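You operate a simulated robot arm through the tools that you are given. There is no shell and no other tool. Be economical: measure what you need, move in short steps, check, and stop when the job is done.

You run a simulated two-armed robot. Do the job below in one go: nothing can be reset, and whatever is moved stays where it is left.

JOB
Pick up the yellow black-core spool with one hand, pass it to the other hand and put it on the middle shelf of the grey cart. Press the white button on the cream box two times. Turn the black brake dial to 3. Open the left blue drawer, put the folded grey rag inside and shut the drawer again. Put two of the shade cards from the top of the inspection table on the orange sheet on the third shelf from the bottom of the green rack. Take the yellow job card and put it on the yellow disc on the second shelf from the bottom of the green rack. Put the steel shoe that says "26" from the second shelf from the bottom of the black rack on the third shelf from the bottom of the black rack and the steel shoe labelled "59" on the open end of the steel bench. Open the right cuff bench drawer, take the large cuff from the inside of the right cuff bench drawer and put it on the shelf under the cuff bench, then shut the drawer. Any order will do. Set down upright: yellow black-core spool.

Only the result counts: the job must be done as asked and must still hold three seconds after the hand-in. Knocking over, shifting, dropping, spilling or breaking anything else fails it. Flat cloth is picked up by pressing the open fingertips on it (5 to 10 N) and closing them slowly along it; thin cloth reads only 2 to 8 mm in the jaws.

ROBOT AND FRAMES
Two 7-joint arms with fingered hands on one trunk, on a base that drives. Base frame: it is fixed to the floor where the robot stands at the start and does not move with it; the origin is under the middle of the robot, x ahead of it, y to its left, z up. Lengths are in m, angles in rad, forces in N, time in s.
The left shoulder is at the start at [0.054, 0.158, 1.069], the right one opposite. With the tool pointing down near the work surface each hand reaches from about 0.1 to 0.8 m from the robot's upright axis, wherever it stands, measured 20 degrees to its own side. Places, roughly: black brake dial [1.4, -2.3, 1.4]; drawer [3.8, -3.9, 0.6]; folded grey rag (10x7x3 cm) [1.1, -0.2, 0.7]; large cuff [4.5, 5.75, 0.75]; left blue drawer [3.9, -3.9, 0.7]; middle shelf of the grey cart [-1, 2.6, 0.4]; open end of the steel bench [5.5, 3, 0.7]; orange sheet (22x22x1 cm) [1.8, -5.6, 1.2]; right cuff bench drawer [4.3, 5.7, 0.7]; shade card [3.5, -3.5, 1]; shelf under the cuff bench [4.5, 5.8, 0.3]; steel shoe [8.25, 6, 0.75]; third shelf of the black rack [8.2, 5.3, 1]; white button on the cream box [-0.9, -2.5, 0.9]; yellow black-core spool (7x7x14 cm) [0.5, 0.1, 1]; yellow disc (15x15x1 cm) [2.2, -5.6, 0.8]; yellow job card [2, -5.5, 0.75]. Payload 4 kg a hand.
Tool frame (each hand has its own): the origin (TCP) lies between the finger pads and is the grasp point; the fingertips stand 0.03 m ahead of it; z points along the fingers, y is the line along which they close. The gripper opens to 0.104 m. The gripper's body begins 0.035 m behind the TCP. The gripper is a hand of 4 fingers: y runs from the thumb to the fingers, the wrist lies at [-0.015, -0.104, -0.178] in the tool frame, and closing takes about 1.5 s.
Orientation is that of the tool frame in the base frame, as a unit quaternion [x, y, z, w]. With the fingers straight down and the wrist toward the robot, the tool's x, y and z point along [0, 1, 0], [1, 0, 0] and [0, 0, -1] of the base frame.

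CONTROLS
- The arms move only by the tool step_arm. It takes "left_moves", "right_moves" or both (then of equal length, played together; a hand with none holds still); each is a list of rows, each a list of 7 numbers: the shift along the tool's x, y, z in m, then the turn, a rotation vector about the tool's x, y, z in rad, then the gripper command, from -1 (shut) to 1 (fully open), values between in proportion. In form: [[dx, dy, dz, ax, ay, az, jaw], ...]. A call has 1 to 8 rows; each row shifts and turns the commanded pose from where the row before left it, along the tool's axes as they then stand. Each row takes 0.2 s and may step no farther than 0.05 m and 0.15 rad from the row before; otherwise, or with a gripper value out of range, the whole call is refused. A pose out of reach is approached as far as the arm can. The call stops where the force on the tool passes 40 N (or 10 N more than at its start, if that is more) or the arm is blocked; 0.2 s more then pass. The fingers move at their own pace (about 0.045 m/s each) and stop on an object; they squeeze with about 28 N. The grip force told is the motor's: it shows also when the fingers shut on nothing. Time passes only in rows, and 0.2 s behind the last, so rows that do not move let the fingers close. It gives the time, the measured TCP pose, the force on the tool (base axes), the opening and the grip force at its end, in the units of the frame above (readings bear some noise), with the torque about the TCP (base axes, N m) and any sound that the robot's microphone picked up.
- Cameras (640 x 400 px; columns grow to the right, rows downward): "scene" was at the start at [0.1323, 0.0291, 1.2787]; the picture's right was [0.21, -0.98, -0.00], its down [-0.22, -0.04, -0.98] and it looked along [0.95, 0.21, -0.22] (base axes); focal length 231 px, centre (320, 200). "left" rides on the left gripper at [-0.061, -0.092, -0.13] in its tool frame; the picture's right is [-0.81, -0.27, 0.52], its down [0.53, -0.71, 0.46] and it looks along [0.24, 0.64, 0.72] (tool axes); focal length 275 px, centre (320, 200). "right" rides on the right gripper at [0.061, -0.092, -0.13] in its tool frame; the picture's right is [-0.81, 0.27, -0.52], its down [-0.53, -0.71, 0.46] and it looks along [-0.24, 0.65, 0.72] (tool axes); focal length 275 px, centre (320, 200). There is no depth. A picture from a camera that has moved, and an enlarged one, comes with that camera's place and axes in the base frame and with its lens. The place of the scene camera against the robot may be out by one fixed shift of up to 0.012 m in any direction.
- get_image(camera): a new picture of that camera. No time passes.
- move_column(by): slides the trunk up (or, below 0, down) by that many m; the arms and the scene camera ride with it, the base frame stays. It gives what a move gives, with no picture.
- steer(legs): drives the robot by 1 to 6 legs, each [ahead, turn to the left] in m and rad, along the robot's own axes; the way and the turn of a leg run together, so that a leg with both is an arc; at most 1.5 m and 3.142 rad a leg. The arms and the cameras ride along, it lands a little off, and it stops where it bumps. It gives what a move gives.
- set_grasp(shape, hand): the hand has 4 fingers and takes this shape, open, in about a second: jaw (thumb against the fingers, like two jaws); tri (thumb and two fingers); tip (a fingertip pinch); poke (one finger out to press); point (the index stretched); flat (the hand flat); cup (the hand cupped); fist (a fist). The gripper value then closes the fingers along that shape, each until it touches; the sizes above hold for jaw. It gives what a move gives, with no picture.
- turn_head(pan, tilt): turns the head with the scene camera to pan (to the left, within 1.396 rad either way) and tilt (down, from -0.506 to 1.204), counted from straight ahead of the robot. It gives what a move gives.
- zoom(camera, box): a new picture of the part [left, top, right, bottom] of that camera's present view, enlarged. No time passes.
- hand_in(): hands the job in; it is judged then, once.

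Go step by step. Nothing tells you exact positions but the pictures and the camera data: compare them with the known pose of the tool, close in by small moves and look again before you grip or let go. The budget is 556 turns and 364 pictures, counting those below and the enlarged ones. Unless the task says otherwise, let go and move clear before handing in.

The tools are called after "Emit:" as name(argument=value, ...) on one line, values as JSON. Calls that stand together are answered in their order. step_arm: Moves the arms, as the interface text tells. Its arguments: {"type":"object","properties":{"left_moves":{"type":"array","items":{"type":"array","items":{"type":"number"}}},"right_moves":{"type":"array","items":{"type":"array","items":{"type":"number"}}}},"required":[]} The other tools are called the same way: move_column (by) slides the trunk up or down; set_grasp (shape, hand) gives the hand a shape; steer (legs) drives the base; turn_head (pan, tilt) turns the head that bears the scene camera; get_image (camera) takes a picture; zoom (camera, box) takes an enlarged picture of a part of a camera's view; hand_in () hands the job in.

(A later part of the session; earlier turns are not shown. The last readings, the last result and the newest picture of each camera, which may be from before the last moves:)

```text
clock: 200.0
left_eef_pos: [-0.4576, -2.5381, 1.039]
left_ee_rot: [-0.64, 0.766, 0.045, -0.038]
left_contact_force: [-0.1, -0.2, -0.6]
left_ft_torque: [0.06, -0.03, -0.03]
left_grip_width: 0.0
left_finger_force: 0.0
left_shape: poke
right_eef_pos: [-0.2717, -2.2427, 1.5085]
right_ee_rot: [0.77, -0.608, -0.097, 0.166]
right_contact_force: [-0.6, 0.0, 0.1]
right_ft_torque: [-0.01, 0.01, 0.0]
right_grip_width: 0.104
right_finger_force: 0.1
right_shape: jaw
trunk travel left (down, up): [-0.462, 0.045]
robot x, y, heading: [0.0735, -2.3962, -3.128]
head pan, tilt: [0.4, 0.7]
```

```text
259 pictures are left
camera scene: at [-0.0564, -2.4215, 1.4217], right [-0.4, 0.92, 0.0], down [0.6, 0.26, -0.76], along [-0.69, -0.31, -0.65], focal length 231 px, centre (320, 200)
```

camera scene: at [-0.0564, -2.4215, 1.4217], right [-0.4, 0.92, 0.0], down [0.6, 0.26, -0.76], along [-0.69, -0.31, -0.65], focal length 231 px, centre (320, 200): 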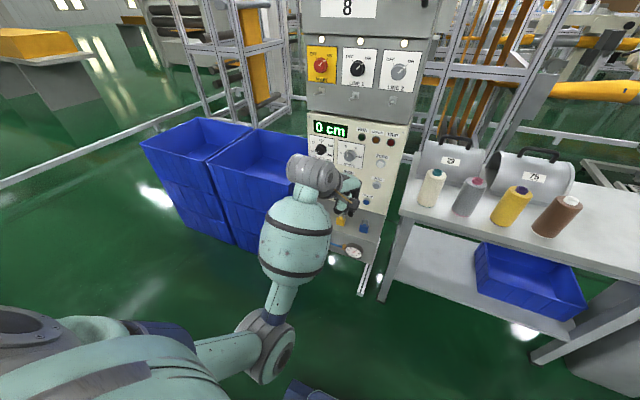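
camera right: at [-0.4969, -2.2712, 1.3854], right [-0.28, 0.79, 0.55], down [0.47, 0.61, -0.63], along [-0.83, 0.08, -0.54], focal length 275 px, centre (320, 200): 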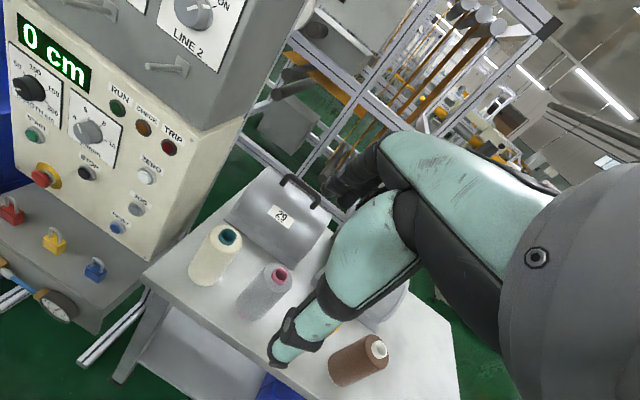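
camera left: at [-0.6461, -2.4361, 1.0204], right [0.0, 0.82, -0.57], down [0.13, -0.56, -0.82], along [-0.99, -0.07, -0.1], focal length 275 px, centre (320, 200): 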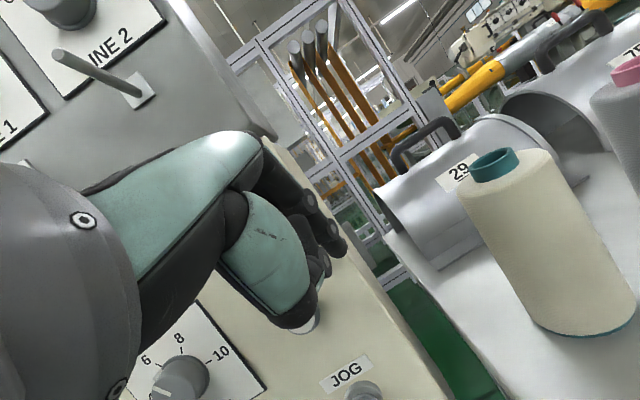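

The arm is back in a natural posture. I return the trunk to its normal height and pitch the hand only about 45°, which keeps the wrist within limits.

Emit:
move_column(by=-0.187)

Emit:
step_arm(left_moves=[[0, 0, -0.02, -0.14, 0, 0, 1], [0, 0, -0.02, -0.14, 0, 0, 1], [0, 0, -0.02, -0.14, 0, 0, 1], [0, 0, -0.02, -0.14, 0, 0, 1], [0, 0.02, 0, -0.14, 0, 0, 1], [0, 0.02, 0, 0, 0, 0, 1], [0, 0, 0, 0, 0, 0, 1]])

Emit:
get_image(camera="scene")

Emit:
get_image(camera="left")

```text
clock: 202.1
left_eef_pos: [-0.4575, -2.5379, 0.8533]
left_ee_rot: [-0.64, 0.766, 0.045, -0.038]
left_contact_force: [0.1, -0.6, -0.5]
left_ft_torque: [0.0, 0.0, -0.01]
left_grip_width: 0.0
left_finger_force: 0.0
left_shape: poke
right_eef_pos: [-0.2717, -2.2429, 1.32]
right_ee_rot: [0.769, -0.61, -0.097, 0.164]
right_contact_force: [-0.5, -0.2, 0.4]
right_ft_torque: [-0.03, -0.01, -0.02]
right_grip_width: 0.1038
right_finger_force: 0.1
right_shape: jaw
trunk travel left (down, up): [-0.275, 0.232]
robot x, y, heading: [0.0735, -2.3929, -3.129]
head pan, tilt: [0.4, 0.7]
```

```text
clock: 203.1
left_eef_pos: [-0.4429, -2.5251, 1.0235]
left_ee_rot: [-0.579, 0.701, 0.33, -0.253]
left_contact_force: [-0.3, -0.7, -0.3]
left_ft_torque: [0.04, -0.02, -0.02]
left_grip_width: 0.0
left_finger_force: 0.0
left_shape: poke
right_eef_pos: [-0.2527, -2.2456, 1.3306]
right_ee_rot: [0.772, -0.601, -0.102, 0.177]
right_contact_force: [0.6, -0.6, 0.0]
right_ft_torque: [0.01, 0.02, 0.0]
right_grip_width: 0.1041
right_finger_force: 0.0
right_shape: jaw
trunk travel left (down, up): [-0.275, 0.232]
robot x, y, heading: [0.0757, -2.3973, -3.121]
head pan, tilt: [0.4, 0.7]
stopped in row 5 (left hand): the arm was blocked; the commanded pose is now the measured one
```

```text
258 pictures are left
camera scene: at [-0.0514, -2.4212, 1.2382], right [-0.4, 0.92, 0.0], down [0.6, 0.26, -0.76], along [-0.69, -0.31, -0.65], focal length 231 px, centre (320, 200)
```

scene: 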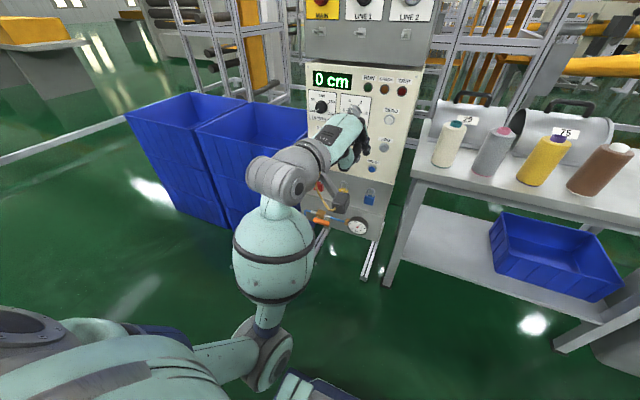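

```text
257 pictures are left
camera left: at [-0.2758, -2.4971, 1.0409], right [-0.04, 0.85, -0.52], down [0.02, -0.52, -0.85], along [-1.0, -0.04, 0.01], focal length 275 px, centre (320, 200)
```

left: 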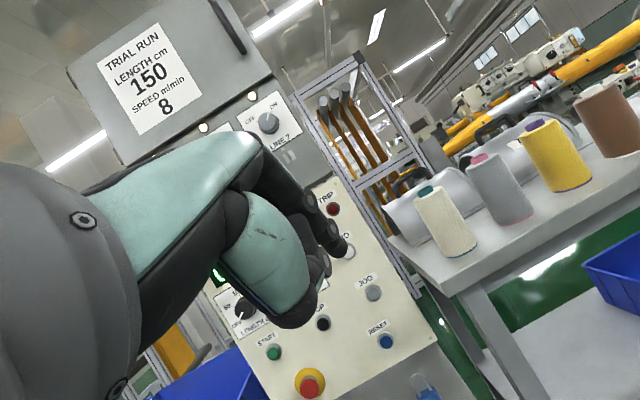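

The elbow hangs onto my base front whenever the hand is near my midline. I shift the hand outward to the left and move the robot so that the button lies about 0.35 m left of my midline.

Emit:
step_arm(left_moves=[[0.04, 0, -0.01, 0, 0, 0, 1], [0.04, 0, -0.01, 0, 0, 0, 1], [0.04, 0, -0.01, 0, 0, 0, 1], [0.04, 0, -0.01, 0, 0, 0, 1], [0, 0, 0, 0, 0, 0, 1]])

Emit:
steer(legs=[[0, -1.0], [0.26, 0], [0, 1.0]])

Emit:
get_image(camera="scene")

```text
clock: 204.3
left_eef_pos: [-0.4409, -2.6875, 1.0439]
left_ee_rot: [-0.578, 0.699, 0.334, -0.255]
left_contact_force: [-0.1, -0.6, 0.6]
left_ft_torque: [0.01, 0.04, -0.02]
left_grip_width: 0.0002
left_finger_force: 0.2
left_shape: poke
right_eef_pos: [-0.2561, -2.2444, 1.3248]
right_ee_rot: [0.772, -0.602, -0.099, 0.176]
right_contact_force: [-0.2, 0.5, 0.3]
right_ft_torque: [-0.04, -0.01, -0.01]
right_grip_width: 0.1041
right_finger_force: 0.0
right_shape: jaw
trunk travel left (down, up): [-0.275, 0.232]
robot x, y, heading: [0.0747, -2.393, -3.124]
head pan, tilt: [0.4, 0.7]
```

```text
clock: 206.0
left_eef_pos: [-0.4766, -2.5496, 1.0572]
left_ee_rot: [-0.476, 0.765, 0.373, -0.22]
left_contact_force: [-0.2, 0.4, -0.1]
left_ft_torque: [0.0, 0.0, -0.01]
left_grip_width: 0.0
left_finger_force: 0.1
left_shape: poke
right_eef_pos: [-0.1741, -2.1686, 1.333]
right_ee_rot: [-0.684, 0.698, 0.135, -0.166]
right_contact_force: [-0.1, -0.5, -0.4]
right_ft_torque: [0.0, 0.0, 0.05]
right_grip_width: 0.1044
right_finger_force: 0.0
right_shape: jaw
trunk travel left (down, up): [-0.275, 0.232]
robot x, y, heading: [0.0705, -2.3929, 2.892]
head pan, tilt: [0.4, 0.7]
stopped in leg 1: the robot was blocked; the commanded pose is now the measured one
```

```text
256 pictures are left
camera scene: at [-0.0632, -2.3876, 1.2348], right [-0.15, 0.99, -0.01], down [0.65, 0.1, -0.76], along [-0.75, -0.12, -0.65], focal length 231 px, centre (320, 200)
```

scene: 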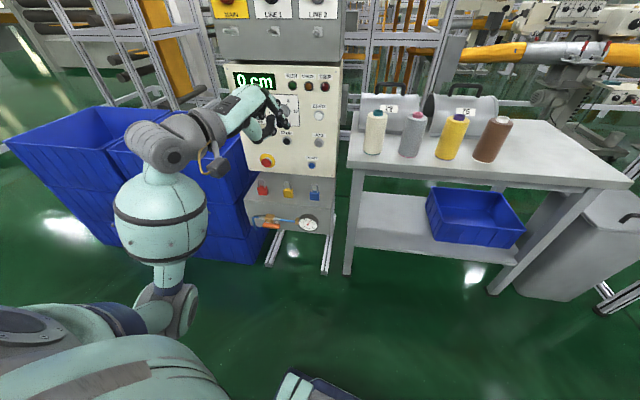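

The rear again caught the machine behind, but at this heading driving forward puts the button about 0.6 m ahead and 0.37 m left of me, which is just what I want.

Emit:
steer(legs=[[0.27, 0]])

Emit:
get_image(camera="scene")

Emit:
get_image(camera="left")

```text
clock: 207.9
left_eef_pos: [-0.7437, -2.4812, 1.0562]
left_ee_rot: [-0.477, 0.766, 0.372, -0.218]
left_contact_force: [-1.1, -0.5, -0.6]
left_ft_torque: [-0.01, 0.0, -0.01]
left_grip_width: 0.0
left_finger_force: 0.1
left_shape: poke
right_eef_pos: [-0.4435, -2.1032, 1.3323]
right_ee_rot: [-0.684, 0.698, 0.134, -0.164]
right_contact_force: [0.0, 0.3, 0.3]
right_ft_torque: [-0.01, 0.03, 0.01]
right_grip_width: 0.1038
right_finger_force: 0.2
right_shape: jaw
trunk travel left (down, up): [-0.275, 0.232]
robot x, y, heading: [-0.1884, -2.3272, 2.891]
head pan, tilt: [0.4, 0.7]
```

```text
255 pictures are left
camera scene: at [-0.3293, -2.3216, 1.2345], right [-0.15, 0.99, -0.01], down [0.65, 0.1, -0.76], along [-0.75, -0.12, -0.65], focal length 231 px, centre (320, 200)
```

scene: 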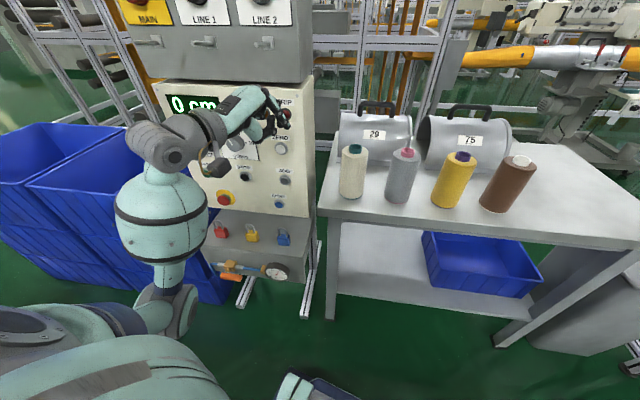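

```text
254 pictures are left
camera left: at [-0.5747, -2.4993, 1.0671], right [0.16, 0.84, -0.52], down [-0.15, -0.5, -0.85], along [-0.98, 0.22, 0.04], focal length 275 px, centre (320, 200)
```

left: 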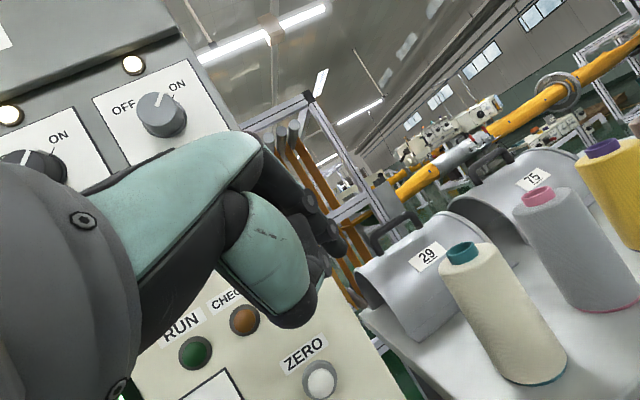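

I yaw the hand toward the panel normal and move it level with the button.

Emit:
step_arm(left_moves=[[0, 0, 0, -0.002, 0.0935, -0.075, 1], [0, 0, 0, -0.002, 0.0935, -0.075, 1], [0, 0, 0, -0.002, 0.0935, -0.075, 1], [0.0168, -0.0253, 0.0175, 0, 0, 0, 1], [0.0168, -0.0253, 0.0175, 0, 0, 0, 1], [0.0168, -0.0253, 0.0175, 0, 0, 0, 1], [0.0168, -0.0253, 0.0175, 0, 0, 0, 1], [0, 0, 0, 0, 0, 0, 1]])

Emit:
get_image(camera="scene")

Emit:
get_image(camera="left")

```text
clock: 209.8
left_eef_pos: [-0.7532, -2.551, 0.9409]
left_ee_rot: [-0.605, 0.665, 0.331, -0.286]
left_contact_force: [-0.4, 0.7, -0.8]
left_ft_torque: [0.03, -0.04, -0.02]
left_grip_width: 0.0
left_finger_force: 0.1
left_shape: poke
left hand out of reach, approached as far as the arm can: row 1, 2, 3
right_eef_pos: [-0.4261, -2.1104, 1.3363]
right_ee_rot: [-0.687, 0.692, 0.138, -0.174]
right_contact_force: [-0.6, 0.7, 0.6]
right_ft_torque: [0.0, -0.03, -0.01]
right_grip_width: 0.1039
right_finger_force: 0.0
right_shape: jaw
trunk travel left (down, up): [-0.275, 0.232]
robot x, y, heading: [-0.1893, -2.3288, 2.898]
head pan, tilt: [0.4, 0.7]
```

```text
253 pictures are left
camera scene: at [-0.3277, -2.3216, 1.2347], right [-0.15, 0.99, -0.01], down [0.65, 0.1, -0.76], along [-0.75, -0.12, -0.65], focal length 231 px, centre (320, 200)
```

scene: 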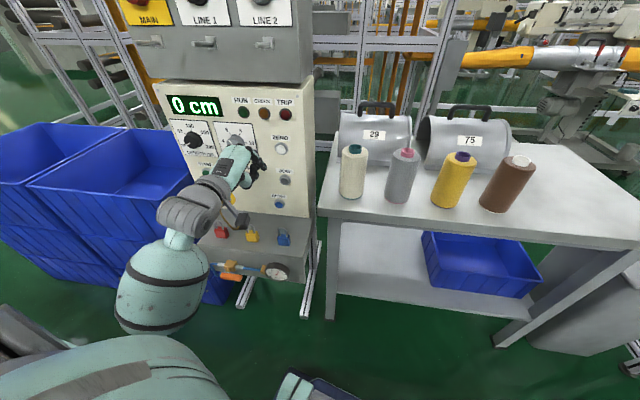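

```text
252 pictures are left
camera left: at [-0.5888, -2.5069, 0.9501], right [-0.15, 0.84, -0.52], down [0.03, -0.52, -0.85], along [-0.99, -0.14, 0.05], focal length 275 px, centre (320, 200)
```

left: 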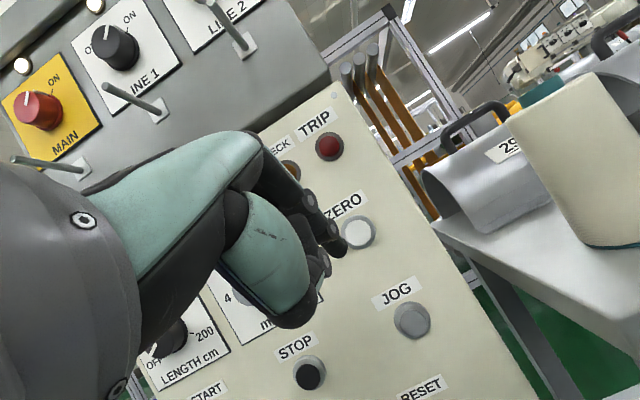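

The hand is now well posed: fingertip at [-0.778, -2.538, 0.922], button at [-0.897, -2.533, 0.912]. I approach to 3 cm.

Emit:
step_arm(left_moves=[[0.0015, 0.016, 0.0257, 0, 0, 0, 1], [0.0015, 0.016, 0.0257, 0, 0, 0, 1], [0.0015, 0.016, 0.0257, 0, 0, 0, 1], [0, 0, 0, 0, 0, 0, 1]])

Emit:
get_image(camera="left")

Emit:
zoom(camera="scene", box=[180, 90, 340, 210])

```text
clock: 210.8
left_eef_pos: [-0.844, -2.5448, 0.9317]
left_ee_rot: [-0.604, 0.666, 0.332, -0.285]
left_contact_force: [0.2, 1.0, -0.2]
left_ft_torque: [0.0, -0.04, 0.02]
left_grip_width: 0.0002
left_finger_force: 0.0
left_shape: poke
right_eef_pos: [-0.426, -2.1115, 1.3376]
right_ee_rot: [-0.687, 0.692, 0.138, -0.174]
right_contact_force: [0.4, 0.0, -1.0]
right_ft_torque: [0.03, -0.01, 0.0]
right_grip_width: 0.1041
right_finger_force: 0.1
right_shape: jaw
trunk travel left (down, up): [-0.275, 0.232]
robot x, y, heading: [-0.1954, -2.329, 2.893]
head pan, tilt: [0.4, 0.7]
```

```text
251 pictures are left
camera left: at [-0.6792, -2.5017, 0.9418], right [-0.15, 0.84, -0.52], down [0.03, -0.52, -0.85], along [-0.99, -0.14, 0.05], focal length 275 px, centre (320, 200)
```

left: 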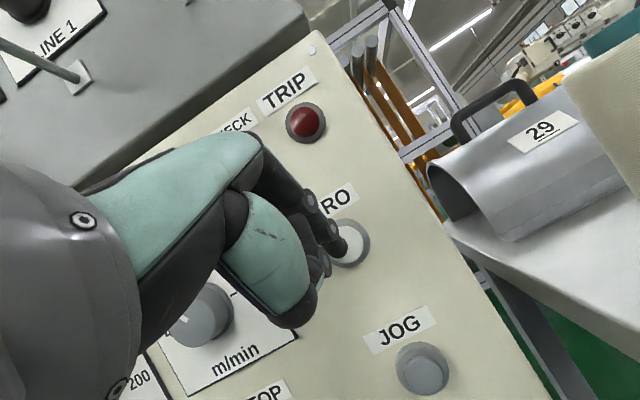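

```text
3.33 times, centred on (260, 150) of scene
camera zoom: at [-0.3272, -2.322, 1.2347], right [-0.15, 0.99, -0.01], down [0.65, 0.1, -0.76], along [-0.75, -0.12, -0.65], focal length 771 px, centre (520, 367)
```

zoom: 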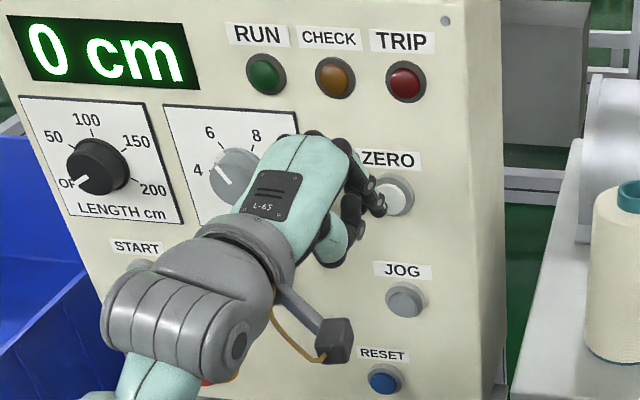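

The tip is right at the button. I press gently.

Emit:
step_arm(left_moves=[[-0.002, 0.005, 0.0065, 0, 0, 0, 1], [-0.001, 0.005, 0.0065, 0, 0, 0, 1], [0, 0, 0, 0, 0, 0, 1]])

```text
clock: 211.6
left_eef_pos: [-0.8595, -2.5421, 0.9309]
left_ee_rot: [-0.605, 0.665, 0.332, -0.286]
left_contact_force: [2.7, -1.1, 0.6]
left_ft_torque: [-0.04, -0.01, 0.08]
left_grip_width: 0.0002
left_finger_force: 0.1
left_shape: poke
right_eef_pos: [-0.4252, -2.1113, 1.3374]
right_ee_rot: [-0.687, 0.692, 0.138, -0.174]
right_contact_force: [0.3, -0.6, 0.1]
right_ft_torque: [-0.01, 0.01, -0.02]
right_grip_width: 0.1039
right_finger_force: 0.1
right_shape: jaw
trunk travel left (down, up): [-0.275, 0.232]
robot x, y, heading: [-0.1911, -2.3261, 2.898]
head pan, tilt: [0.4, 0.7]
heard: click
```

The second click was heard, so the white button has been pressed twice. I back straight off.

Emit:
step_arm(left_moves=[[0, -0.01, -0.0125, 0, 0, 0, 1], [-0.002, -0.012, -0.024, 0, 0, 0, 1], [-0.002, -0.012, -0.024, 0, 0, 0, 1], [-0.002, -0.0095, -0.024, 0, 0, 0, 1], [-0.002, -0.0095, -0.024, 0, 0, 0, 1], [0, 0, -0.02, 0.1, 0, 0, 1], [0, 0, -0.02, 0.14, 0, 0, 1], [0, 0, -0.02, 0.14, 0, 0, 1]])

Emit:
set_grasp(hand="left", shape="jaw")

Emit:
zoom(camera="scene", box=[100, 60, 340, 240])

```text
clock: 213.3
left_eef_pos: [-0.7236, -2.5566, 0.9941]
left_ee_rot: [-0.647, 0.716, 0.2, -0.166]
left_contact_force: [0.3, 0.2, 0.2]
left_ft_torque: [0.03, 0.0, 0.0]
left_grip_width: 0.0
left_finger_force: 0.1
left_shape: poke
left hand out of reach, approached as far as the arm can: row 6, 7
right_eef_pos: [-0.4265, -2.1114, 1.3375]
right_ee_rot: [-0.687, 0.692, 0.138, -0.174]
right_contact_force: [-0.9, -0.2, -0.7]
right_ft_torque: [0.0, -0.03, 0.02]
right_grip_width: 0.1042
right_finger_force: 0.0
right_shape: jaw
trunk travel left (down, up): [-0.275, 0.232]
robot x, y, heading: [-0.1904, -2.3284, 2.896]
head pan, tilt: [0.4, 0.7]
```

```text
clock: 214.2
left_eef_pos: [-0.7235, -2.5575, 0.9941]
left_ee_rot: [-0.647, 0.717, 0.199, -0.167]
left_contact_force: [0.0, 0.8, -0.2]
left_ft_torque: [-0.02, 0.0, -0.02]
left_grip_width: 0.1039
left_finger_force: 0.0
left_shape: jaw
right_eef_pos: [-0.4262, -2.1099, 1.3376]
right_ee_rot: [-0.687, 0.692, 0.138, -0.173]
right_contact_force: [0.1, 0.7, 0.0]
right_ft_torque: [0.0, 0.0, 0.01]
right_grip_width: 0.1038
right_finger_force: 0.1
right_shape: jaw
trunk travel left (down, up): [-0.275, 0.232]
robot x, y, heading: [-0.1946, -2.3313, 2.897]
head pan, tilt: [0.4, 0.7]
```

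```text
2.22 times, centred on (220, 150) of scene
camera zoom: at [-0.3276, -2.322, 1.2347], right [-0.15, 0.99, -0.01], down [0.65, 0.1, -0.76], along [-0.75, -0.12, -0.65], focal length 514 px, centre (542, 311)
```

zoom: 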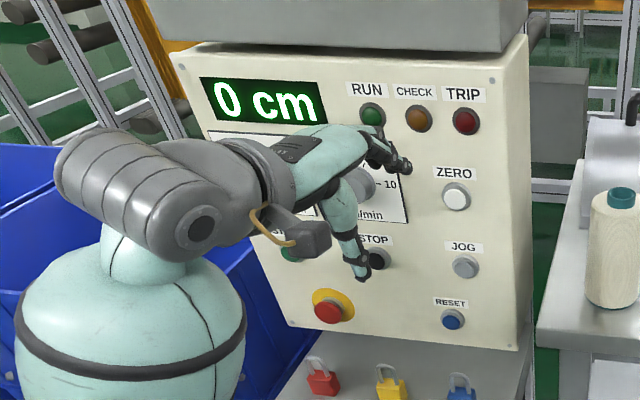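

Both presses are done. I fold the left arm in and turn to look at the machine with the brake dial at about [1.4, -2.3, 1.4].

Emit:
step_arm(left_moves=[[0, -0.03, -0.04, 0.12, 0, 0, 1], [0, -0.03, -0.04, 0.12, 0, 0, 1], [-0.02, -0.03, -0.04, 0.12, 0, 0, 1], [-0.02, -0.03, -0.03, 0.0, 0, 0, 1], [0, -0.02, -0.02, 0, 0, 0, 1]], right_moves=[[0, 0.03, 0.03, 0.05, 0, 0, 1], [0, 0.03, 0.03, 0.05, 0, 0, 1], [0, 0.03, 0.03, 0.05, 0, 0, 1], [0, 0.03, 0.03, 0.05, 0, 0, 1], [0, 0.0, 0.03, 0.05, 0, 0, 1]])

Emit:
steer(legs=[[0, 1.8]])

Emit:
turn_head(pan=0.8, tilt=0.1)

Emit:
get_image(camera="scene")

```text
refused: row 3 steps farther than a row can; nothing moved
```

```text
clock: 219.8
left_eef_pos: [0.1472, -2.7973, 0.9926]
left_ee_rot: [0.964, 0.058, 0.004, 0.258]
left_contact_force: [-0.4, 1.1, 0.6]
left_ft_torque: [0.0, 0.04, 0.02]
left_grip_width: 0.1038
left_finger_force: 0.1
left_shape: jaw
right_eef_pos: [-0.358, -2.6067, 1.3347]
right_ee_rot: [0.971, 0.099, 0.044, 0.214]
right_contact_force: [-0.4, 0.2, 0.2]
right_ft_torque: [0.0, 0.01, 0.0]
right_grip_width: 0.1037
right_finger_force: 0.0
right_shape: jaw
trunk travel left (down, up): [-0.275, 0.232]
robot x, y, heading: [-0.2037, -2.3313, -1.597]
head pan, tilt: [0.4, 0.7]
```

```text
clock: 220.8
left_eef_pos: [0.1478, -2.7896, 0.9946]
left_ee_rot: [0.964, 0.062, 0.003, 0.26]
left_contact_force: [-0.2, -0.4, -0.2]
left_ft_torque: [0.01, 0.01, 0.0]
left_grip_width: 0.1037
left_finger_force: 0.0
left_shape: jaw
right_eef_pos: [-0.3588, -2.591, 1.3395]
right_ee_rot: [0.97, 0.098, 0.043, 0.22]
right_contact_force: [0.3, -0.1, 0.3]
right_ft_torque: [0.05, -0.02, 0.04]
right_grip_width: 0.1038
right_finger_force: 0.1
right_shape: jaw
trunk travel left (down, up): [-0.275, 0.232]
robot x, y, heading: [-0.2024, -2.3303, -1.595]
head pan, tilt: [0.799, 0.099]
```

```text
248 pictures are left
camera scene: at [-0.146, -2.4339, 1.2895], right [-0.71, -0.7, -0.01], down [-0.07, 0.09, -0.99], along [0.7, -0.71, -0.11], focal length 231 px, centre (320, 200)
```

scene: 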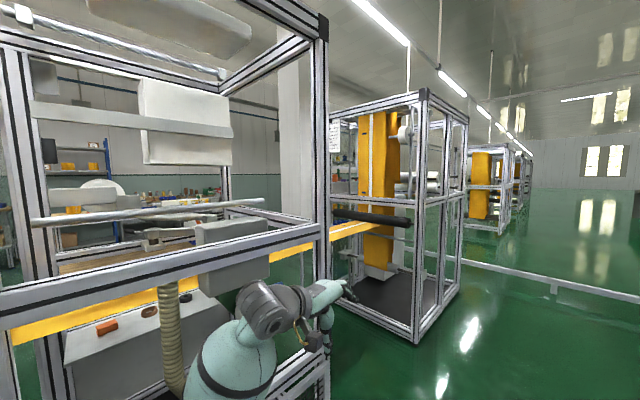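

The dial should be further left, behind the near post. I pan more and zoom.

Emit:
turn_head(pan=1.39, tilt=0.1)

Emit:
get_image(camera="scene")

```text
clock: 221.7
left_eef_pos: [0.149, -2.7886, 0.9955]
left_ee_rot: [0.964, 0.062, 0.002, 0.259]
left_contact_force: [-0.9, 0.8, 0.0]
left_ft_torque: [0.02, 0.01, -0.01]
left_grip_width: 0.104
left_finger_force: 0.1
left_shape: jaw
right_eef_pos: [-0.358, -2.589, 1.3388]
right_ee_rot: [0.969, 0.099, 0.043, 0.221]
right_contact_force: [-0.6, -0.2, 0.9]
right_ft_torque: [-0.02, -0.03, -0.01]
right_grip_width: 0.1037
right_finger_force: 0.1
right_shape: jaw
trunk travel left (down, up): [-0.275, 0.232]
robot x, y, heading: [-0.2027, -2.3299, -1.591]
head pan, tilt: [1.389, 0.099]
```

```text
247 pictures are left
camera scene: at [-0.12, -2.3862, 1.2903], right [-0.2, -0.98, -0.01], down [-0.1, 0.03, -0.99], along [0.97, -0.2, -0.1], focal length 231 px, centre (320, 200)
```

scene: 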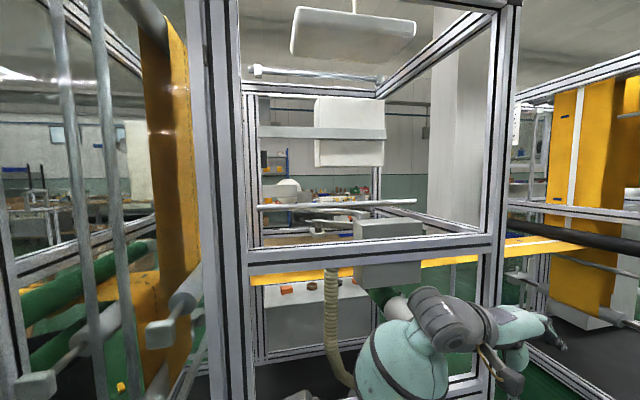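

The dial sits on the far (+x) side of this machine, so I need to reach the aisle beyond the machine line. I drive further along -y to look for a passage between the machines.

Emit:
turn_head(pan=0.3, tilt=0.2)

Emit:
steer(legs=[[1.2, 0]])

Emit:
get_image(camera="scene")

```text
clock: 223.1
left_eef_pos: [0.1493, -2.7883, 0.9965]
left_ee_rot: [0.963, 0.061, 0.003, 0.261]
left_contact_force: [0.9, 1.4, 0.4]
left_ft_torque: [0.0, 0.03, -0.01]
left_grip_width: 0.104
left_finger_force: 0.2
left_shape: jaw
right_eef_pos: [-0.3576, -2.591, 1.3385]
right_ee_rot: [0.969, 0.1, 0.043, 0.221]
right_contact_force: [0.4, 0.7, -0.1]
right_ft_torque: [-0.01, 0.03, -0.02]
right_grip_width: 0.1039
right_finger_force: 0.2
right_shape: jaw
trunk travel left (down, up): [-0.275, 0.232]
robot x, y, heading: [-0.2001, -2.3318, -1.593]
head pan, tilt: [0.3, 0.201]
```

```text
clock: 229.5
left_eef_pos: [0.1266, -3.9881, 0.9964]
left_ee_rot: [0.963, 0.064, 0.003, 0.261]
left_contact_force: [-0.4, 0.8, 0.2]
left_ft_torque: [-0.01, -0.01, -0.01]
left_grip_width: 0.104
left_finger_force: 0.1
left_shape: jaw
right_eef_pos: [-0.3806, -3.7917, 1.3391]
right_ee_rot: [0.969, 0.101, 0.043, 0.22]
right_contact_force: [0.1, -0.6, -1.3]
right_ft_torque: [-0.01, 0.02, 0.01]
right_grip_width: 0.104
right_finger_force: 0.2
right_shape: jaw
trunk travel left (down, up): [-0.275, 0.232]
robot x, y, heading: [-0.2268, -3.5294, -1.591]
head pan, tilt: [0.3, 0.201]
```

```text
246 pictures are left
camera scene: at [-0.2087, -3.6577, 1.2799], right [-0.96, -0.28, 0.0], down [-0.06, 0.2, -0.98], along [0.27, -0.94, -0.21], focal length 231 px, centre (320, 200)
```

scene: 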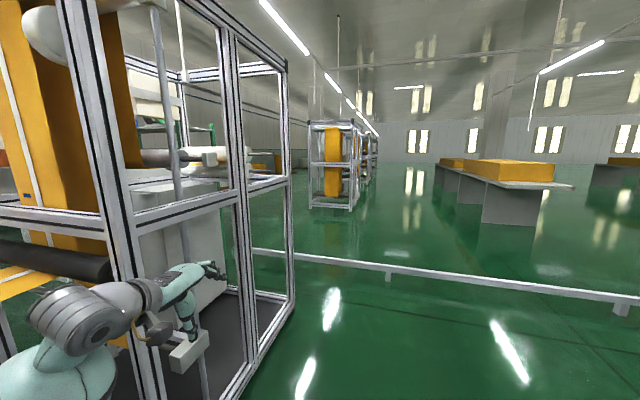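

A low rail runs along y about -6, and machine 2 ends near y -5.4. I go nearer to see whether the gap leads through to the +x side.

Emit:
steer(legs=[[1.3, 0]])

Emit:
turn_head(pan=0.9, tilt=0.3)

Emit:
get_image(camera="scene")

```text
clock: 236.4
left_eef_pos: [0.1396, -5.2731, 0.9954]
left_ee_rot: [0.963, 0.086, 0.002, 0.254]
left_contact_force: [-0.3, -0.1, -0.8]
left_ft_torque: [0.0, -0.02, 0.02]
left_grip_width: 0.1042
left_finger_force: 0.1
left_shape: jaw
right_eef_pos: [-0.3792, -5.0805, 1.3416]
right_ee_rot: [0.966, 0.119, 0.048, 0.226]
right_contact_force: [-0.1, -0.2, 0.0]
right_ft_torque: [-0.02, -0.02, -0.02]
right_grip_width: 0.1039
right_finger_force: 0.1
right_shape: jaw
trunk travel left (down, up): [-0.275, 0.232]
robot x, y, heading: [-0.2354, -4.8329, -1.562]
head pan, tilt: [0.3, 0.201]
```

```text
clock: 237.4
left_eef_pos: [0.1466, -5.2675, 0.9938]
left_ee_rot: [0.965, 0.095, -0.005, 0.246]
left_contact_force: [-0.2, 0.4, 0.6]
left_ft_torque: [-0.04, -0.01, 0.03]
left_grip_width: 0.1043
left_finger_force: 0.0
left_shape: jaw
right_eef_pos: [-0.3767, -5.0645, 1.3456]
right_ee_rot: [0.963, 0.125, 0.053, 0.233]
right_contact_force: [-0.2, 0.4, 0.1]
right_ft_torque: [0.0, 0.05, -0.01]
right_grip_width: 0.104
right_finger_force: 0.0
right_shape: jaw
trunk travel left (down, up): [-0.275, 0.232]
robot x, y, heading: [-0.2326, -4.8336, -1.564]
head pan, tilt: [0.901, 0.3]
```

```text
245 pictures are left
camera scene: at [-0.1657, -4.9266, 1.271], right [-0.61, -0.79, -0.01], down [-0.23, 0.19, -0.95], along [0.75, -0.58, -0.3], focal length 231 px, centre (320, 200)
```

scene: 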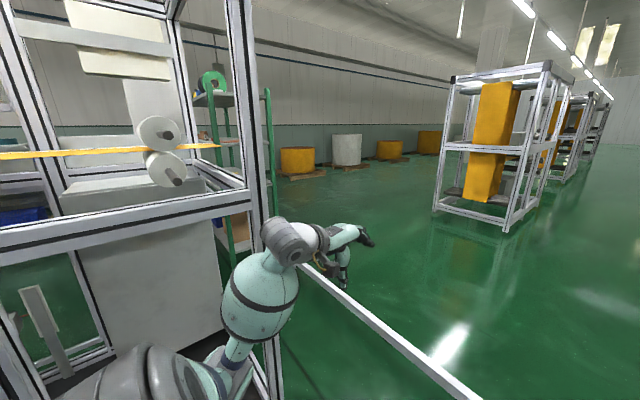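

The rail leaves only about 0.45 m by the machine, so there is no way through here. I go back and around the +y end of the line, folding the left arm and turning around first.

Emit:
step_arm(left_moves=[[-0.03, -0.01, -0.03, 0.12, 0, 0, 1], [-0.03, -0.01, -0.03, 0.12, 0, 0, 1], [-0.03, -0.01, -0.03, 0.12, 0, 0, 1], [-0.02, -0.02, -0.03, 0.12, 0, 0, 1]], right_moves=[[0, 0.03, 0.02, 0.1, 0, 0, 1], [0, 0.03, 0.03, 0.1, 0, 0, 1], [0, 0.03, 0.03, 0.1, 0, 0, 1], [0, 0.0, 0.03, 0.1, 0, 0, 1]])

Emit:
steer(legs=[[0, -1.57], [0, -1.57]])

Emit:
turn_head(pan=0, tilt=0.3)

Emit:
get_image(camera="scene")

```text
clock: 238.4
left_eef_pos: [0.0295, -5.2104, 1.1056]
left_ee_rot: [0.996, 0.085, -0.02, 0.02]
left_contact_force: [-1.2, -0.6, 1.9]
left_ft_torque: [0.01, -0.04, 0.0]
left_grip_width: 0.1039
left_finger_force: 0.1
left_shape: jaw
left hand out of reach, approached as far as the arm can: row 1
right_eef_pos: [-0.348, -5.1797, 1.2739]
right_ee_rot: [0.991, 0.125, 0.023, 0.035]
right_contact_force: [0.0, -1.2, 0.5]
right_ft_torque: [-0.01, 0.0, 0.02]
right_grip_width: 0.104
right_finger_force: 0.1
right_shape: jaw
trunk travel left (down, up): [-0.275, 0.232]
robot x, y, heading: [-0.2305, -4.8288, -1.562]
head pan, tilt: [0.901, 0.3]
```

```text
clock: 247.8
left_eef_pos: [-0.4861, -4.4466, 1.1077]
left_ee_rot: [-0.071, 0.997, 0.023, 0.02]
left_contact_force: [-0.9, 0.1, 0.2]
left_ft_torque: [0.03, 0.0, 0.04]
left_grip_width: 0.104
left_finger_force: 0.0
left_shape: jaw
right_eef_pos: [-0.11, -4.4872, 1.2744]
right_ee_rot: [-0.112, 0.993, 0.036, -0.022]
right_contact_force: [-0.2, 0.2, 0.3]
right_ft_torque: [-0.02, -0.02, 0.01]
right_grip_width: 0.1041
right_finger_force: 0.2
right_shape: jaw
trunk travel left (down, up): [-0.275, 0.232]
robot x, y, heading: [-0.2532, -4.8317, 1.557]
head pan, tilt: [0.901, 0.3]
```

```text
clock: 249.1
left_eef_pos: [-0.4867, -4.4595, 1.1118]
left_ee_rot: [-0.071, 0.997, 0.029, 0.019]
left_contact_force: [0.7, -0.6, -0.1]
left_ft_torque: [-0.01, 0.0, 0.0]
left_grip_width: 0.1039
left_finger_force: 0.1
left_shape: jaw
right_eef_pos: [-0.1097, -4.5027, 1.2778]
right_ee_rot: [-0.113, 0.992, 0.043, -0.022]
right_contact_force: [0.5, -0.4, 0.4]
right_ft_torque: [-0.03, -0.02, 0.0]
right_grip_width: 0.1038
right_finger_force: 0.0
right_shape: jaw
trunk travel left (down, up): [-0.275, 0.232]
robot x, y, heading: [-0.253, -4.8265, 1.553]
head pan, tilt: [0.0, 0.3]
```

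```text
244 pictures are left
camera scene: at [-0.2564, -4.6811, 1.2705], right [1.0, -0.02, 0.0], down [-0.01, -0.31, -0.95], along [0.02, 0.95, -0.31], focal length 231 px, centre (320, 200)
```

scene: 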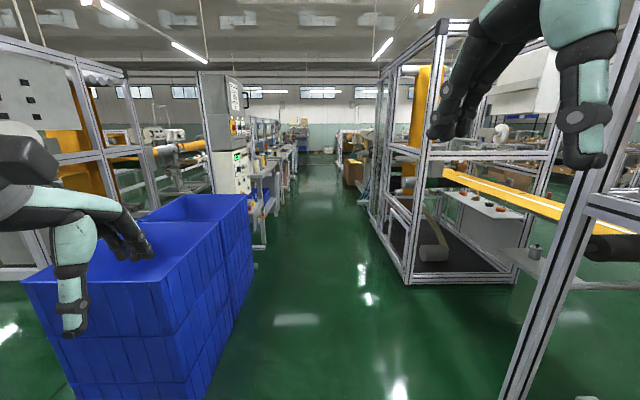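

The way back is clear. I drive 4.5 m along +y.

Emit:
steer(legs=[[1.5, 0], [1.5, 0.02]])

Emit:
get_image(camera="scene")

```text
clock: 264.1
left_eef_pos: [-0.4658, -1.5057, 1.1125]
left_ee_rot: [-0.084, 0.996, 0.03, 0.019]
left_contact_force: [0.3, -0.6, 0.7]
left_ft_torque: [0.01, 0.03, 0.01]
left_grip_width: 0.1039
left_finger_force: 0.0
left_shape: jaw
right_eef_pos: [-0.0874, -1.5401, 1.2779]
right_ee_rot: [-0.125, 0.991, 0.042, -0.021]
right_contact_force: [0.0, -1.3, -0.4]
right_ft_torque: [0.0, -0.03, -0.01]
right_grip_width: 0.1037
right_finger_force: 0.0
right_shape: jaw
trunk travel left (down, up): [-0.275, 0.232]
robot x, y, heading: [-0.2211, -1.8753, 1.579]
head pan, tilt: [0.0, 0.3]
```

```text
243 pictures are left
camera scene: at [-0.2294, -1.7226, 1.2706], right [1.0, 0.01, 0.0], down [0.0, -0.31, -0.95], along [-0.01, 0.95, -0.31], focal length 231 px, centre (320, 200)
```

scene: 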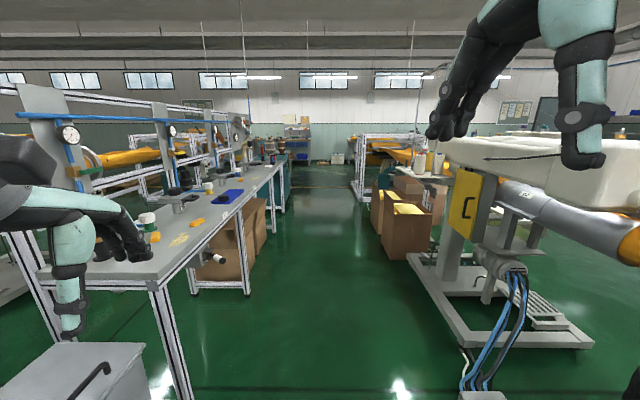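

The bench on the left comes close, so I shift about 8 cm right while advancing.

Emit:
steer(legs=[[0.4, -0.22], [0.4, 0.22], [1.2, 0]])

Emit:
get_image(camera="scene")

```text
clock: 275.0
left_eef_pos: [-0.394, 0.4804, 1.1164]
left_ee_rot: [-0.082, 0.996, 0.036, 0.018]
left_contact_force: [0.9, -0.3, -0.5]
left_ft_torque: [0.01, 0.05, -0.01]
left_grip_width: 0.1038
left_finger_force: 0.1
left_shape: jaw
right_eef_pos: [-0.0149, 0.4445, 1.2814]
right_ee_rot: [-0.124, 0.991, 0.048, -0.02]
right_contact_force: [-0.2, 0.0, 0.1]
right_ft_torque: [-0.02, 0.0, 0.02]
right_grip_width: 0.1039
right_finger_force: 0.0
right_shape: jaw
trunk travel left (down, up): [-0.275, 0.232]
robot x, y, heading: [-0.1544, 0.1274, 1.57]
head pan, tilt: [0.0, 0.3]
```

```text
242 pictures are left
camera scene: at [-0.1586, 0.2768, 1.2705], right [1.0, 0.0, 0.0], down [0.0, -0.31, -0.95], along [0.0, 0.95, -0.31], focal length 231 px, centre (320, 200)
```

scene: 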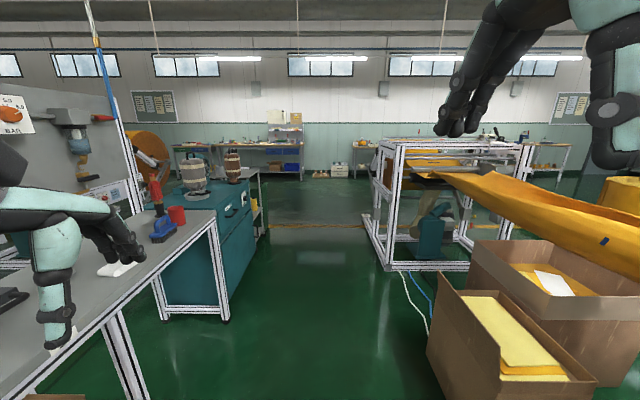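

I continue past the winder frame to y about 3.6 and then look right.

Emit:
steer(legs=[[1.5, 0], [1.5, 0], [0.6, 0]])

Emit:
turn_head(pan=-1.1, tilt=0.3)

Emit:
get_image(camera="scene")

```text
clock: 293.5
left_eef_pos: [-0.3968, 4.0946, 1.1185]
left_ee_rot: [-0.078, 0.996, 0.042, 0.019]
left_contact_force: [0.4, -0.1, -0.7]
left_ft_torque: [0.0, 0.02, 0.0]
left_grip_width: 0.1041
left_finger_force: 0.0
left_shape: jaw
right_eef_pos: [-0.0168, 4.0503, 1.2852]
right_ee_rot: [-0.119, 0.991, 0.054, -0.019]
right_contact_force: [-0.3, -0.4, 0.1]
right_ft_torque: [0.01, 0.01, 0.03]
right_grip_width: 0.1038
right_finger_force: 0.1
right_shape: jaw
trunk travel left (down, up): [-0.275, 0.232]
robot x, y, heading: [-0.154, 3.7518, 1.565]
head pan, tilt: [0.0, 0.3]
```

```text
clock: 294.8
left_eef_pos: [-0.3962, 4.0812, 1.124]
left_ee_rot: [-0.077, 0.996, 0.049, 0.02]
left_contact_force: [0.0, -0.2, -0.1]
left_ft_torque: [0.0, 0.02, 0.0]
left_grip_width: 0.1041
left_finger_force: 0.1
left_shape: jaw
right_eef_pos: [-0.0165, 4.034, 1.2888]
right_ee_rot: [-0.118, 0.991, 0.061, -0.018]
right_contact_force: [0.4, 0.0, -0.6]
right_ft_torque: [0.03, -0.03, 0.02]
right_grip_width: 0.1036
right_finger_force: 0.0
right_shape: jaw
trunk travel left (down, up): [-0.275, 0.232]
robot x, y, heading: [-0.1562, 3.7506, 1.567]
head pan, tilt: [-1.1, 0.3]
```

```text
241 pictures are left
camera scene: at [-0.0793, 3.8486, 1.2713], right [0.45, -0.89, 0.01], down [-0.26, -0.15, -0.95], along [0.85, 0.43, -0.3], focal length 231 px, centre (320, 200)
```

scene: 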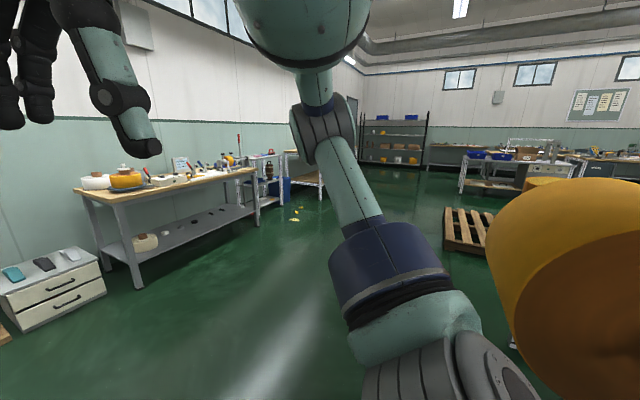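

The +y aisle leads openly toward +x, so I'll do the cuff bench, black rack and steel bench first. I go to y about 4.35 and turn toward +x.

Emit:
steer(legs=[[0.6, 0], [0, -1.57], [1.3, 0]])

Emit:
turn_head(pan=0, tilt=0.3)

Emit:
get_image(camera="scene")

```text
clock: 304.2
left_eef_pos: [0.2378, 4.5984, 1.1309]
left_ee_rot: [0.649, 0.758, 0.028, 0.057]
left_contact_force: [-0.8, 0.2, 0.1]
left_ft_torque: [0.01, -0.03, 0.0]
left_grip_width: 0.1041
left_finger_force: 0.0
left_shape: jaw
right_eef_pos: [0.186, 4.2165, 1.2943]
right_ee_rot: [0.617, 0.784, 0.063, 0.042]
right_contact_force: [-0.6, -0.5, 0.6]
right_ft_torque: [0.0, 0.01, 0.01]
right_grip_width: 0.1042
right_finger_force: 0.1
right_shape: jaw
trunk travel left (down, up): [-0.275, 0.232]
robot x, y, heading: [-0.07, 4.3625, -0.048]
head pan, tilt: [-1.1, 0.3]
stopped in leg 3: the robot was blocked; the commanded pose is now the measured one
```

```text
clock: 305.6
left_eef_pos: [0.2373, 4.5975, 1.1303]
left_ee_rot: [0.648, 0.759, 0.029, 0.056]
left_contact_force: [-0.2, 0.3, 0.5]
left_ft_torque: [0.01, 0.02, -0.01]
left_grip_width: 0.1041
left_finger_force: 0.1
left_shape: jaw
right_eef_pos: [0.1864, 4.2155, 1.2943]
right_ee_rot: [0.616, 0.784, 0.061, 0.041]
right_contact_force: [0.0, 0.6, 0.8]
right_ft_torque: [0.0, -0.02, 0.0]
right_grip_width: 0.104
right_finger_force: 0.1
right_shape: jaw
trunk travel left (down, up): [-0.275, 0.232]
robot x, y, heading: [-0.0694, 4.3618, -0.047]
head pan, tilt: [0.0, 0.3]
```

```text
240 pictures are left
camera scene: at [0.0652, 4.3647, 1.2705], right [-0.05, -1.0, 0.0], down [-0.31, 0.02, -0.95], along [0.95, -0.05, -0.31], focal length 231 px, centre (320, 200)
```

scene: 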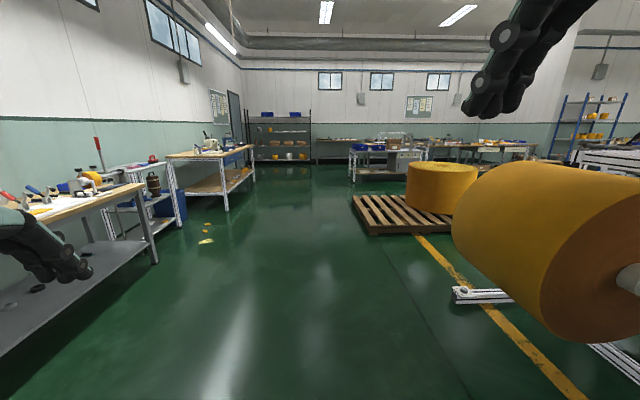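

I was blocked again. I look to the right and down to see what touches.

Emit:
turn_head(pan=-1.1, tilt=0.6)

Emit:
get_image(camera="scene")

Emit:
turn_head(pan=1.1, tilt=0.6)

Emit:
get_image(camera="scene")

```text
clock: 306.9
left_eef_pos: [0.2355, 4.5977, 1.1313]
left_ee_rot: [0.65, 0.757, 0.028, 0.056]
left_contact_force: [0.2, 0.4, 0.5]
left_ft_torque: [0.0, 0.0, -0.01]
left_grip_width: 0.1039
left_finger_force: 0.0
left_shape: jaw
right_eef_pos: [0.186, 4.2153, 1.2952]
right_ee_rot: [0.616, 0.784, 0.063, 0.041]
right_contact_force: [0.3, -0.2, -0.4]
right_ft_torque: [0.01, -0.01, 0.01]
right_grip_width: 0.1038
right_finger_force: 0.1
right_shape: jaw
trunk travel left (down, up): [-0.275, 0.232]
robot x, y, heading: [-0.0721, 4.3639, -0.054]
head pan, tilt: [-1.1, 0.6]
```

```text
239 pictures are left
camera scene: at [0.0072, 4.2888, 1.2438], right [-0.91, -0.41, 0.01], down [-0.24, 0.52, -0.82], along [0.33, -0.75, -0.57], focal length 231 px, centre (320, 200)
```

scene: 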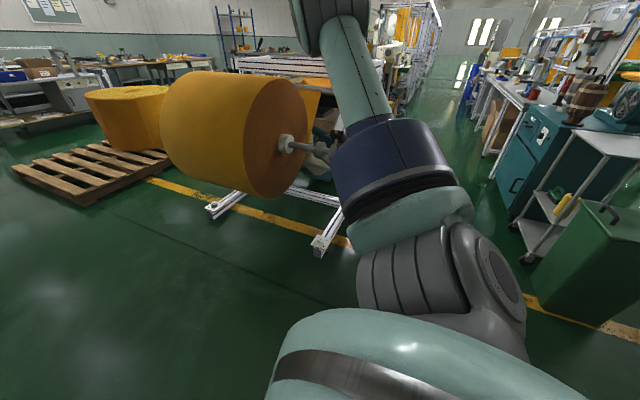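

```text
clock: 309.0
left_eef_pos: [0.236, 4.5978, 1.1305]
left_ee_rot: [0.65, 0.757, 0.028, 0.057]
left_contact_force: [0.3, 0.5, 0.1]
left_ft_torque: [0.0, -0.05, -0.01]
left_grip_width: 0.1041
left_finger_force: 0.0
left_shape: jaw
right_eef_pos: [0.1849, 4.2166, 1.2947]
right_ee_rot: [0.617, 0.784, 0.062, 0.041]
right_contact_force: [-0.2, -0.5, -0.5]
right_ft_torque: [0.0, 0.01, 0.04]
right_grip_width: 0.1036
right_finger_force: 0.0
right_shape: jaw
trunk travel left (down, up): [-0.275, 0.232]
robot x, y, heading: [-0.0696, 4.3623, -0.052]
head pan, tilt: [1.1, 0.6]
```

```text
238 pictures are left
camera scene: at [0.0154, 4.4459, 1.2438], right [0.86, -0.5, -0.01], down [-0.29, -0.49, -0.82], along [0.41, 0.71, -0.57], focal length 231 px, centre (320, 200)
```

scene: 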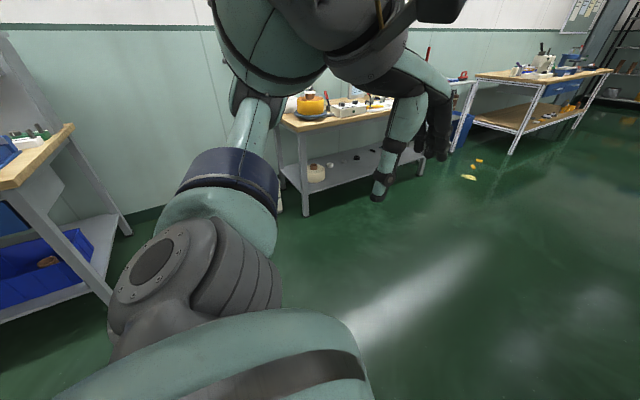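

Nothing is near the robot, so I simply retry a short drive.

Emit:
steer(legs=[[0.6, 0.03]])

```text
clock: 312.5
left_eef_pos: [0.8353, 4.5822, 1.1309]
left_ee_rot: [0.639, 0.766, 0.029, 0.056]
left_contact_force: [-0.2, 1.4, 0.0]
left_ft_torque: [-0.01, 0.0, 0.01]
left_grip_width: 0.1043
left_finger_force: 0.0
left_shape: jaw
right_eef_pos: [0.792, 4.2, 1.2959]
right_ee_rot: [0.607, 0.791, 0.063, 0.041]
right_contact_force: [0.0, -0.4, 0.2]
right_ft_torque: [-0.01, 0.02, 0.0]
right_grip_width: 0.104
right_finger_force: 0.0
right_shape: jaw
trunk travel left (down, up): [-0.275, 0.232]
robot x, y, heading: [0.5346, 4.334, -0.028]
head pan, tilt: [1.1, 0.6]
```

That works. I drive on 2.6 m toward the cuff bench.

Emit:
steer(legs=[[1.3, 0.03], [1.3, 0]])

Emit:
turn_head(pan=0.7, tilt=0.35)

Emit:
get_image(camera="scene")

```text
clock: 325.8
left_eef_pos: [3.3924, 4.5606, 1.1351]
left_ee_rot: [0.63, 0.773, 0.029, 0.063]
left_contact_force: [0.0, 0.3, -0.5]
left_ft_torque: [-0.04, 0.0, -0.01]
left_grip_width: 0.104
left_finger_force: 0.2
left_shape: jaw
right_eef_pos: [3.3544, 4.1755, 1.2988]
right_ee_rot: [0.6, 0.796, 0.068, 0.043]
right_contact_force: [-0.1, 0.1, 0.0]
right_ft_torque: [-0.02, -0.01, 0.0]
right_grip_width: 0.1041
right_finger_force: 0.0
right_shape: jaw
trunk travel left (down, up): [-0.275, 0.232]
robot x, y, heading: [3.1101, 4.3134, -0.006]
head pan, tilt: [1.1, 0.6]
```

```text
clock: 326.7
left_eef_pos: [3.3798, 4.5597, 1.1433]
left_ee_rot: [0.628, 0.775, 0.027, 0.071]
left_contact_force: [0.6, 0.0, 0.0]
left_ft_torque: [-0.01, -0.02, 0.01]
left_grip_width: 0.104
left_finger_force: 0.0
left_shape: jaw
right_eef_pos: [3.3388, 4.1745, 1.3017]
right_ee_rot: [0.598, 0.797, 0.072, 0.049]
right_contact_force: [-0.4, 0.9, -0.4]
right_ft_torque: [-0.02, 0.01, 0.0]
right_grip_width: 0.1039
right_finger_force: 0.1
right_shape: jaw
trunk travel left (down, up): [-0.275, 0.232]
robot x, y, heading: [3.1075, 4.3108, -0.009]
head pan, tilt: [0.7, 0.351]
```

```text
237 pictures are left
camera scene: at [3.2193, 4.3789, 1.2662], right [0.64, -0.77, -0.01], down [-0.28, -0.22, -0.94], along [0.72, 0.6, -0.35], focal length 231 px, centre (320, 200)
```

scene: 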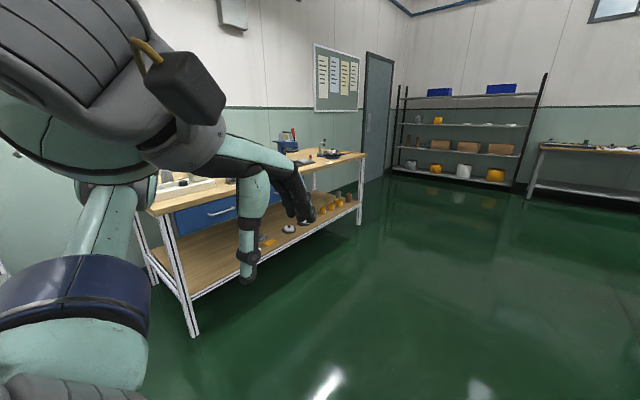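

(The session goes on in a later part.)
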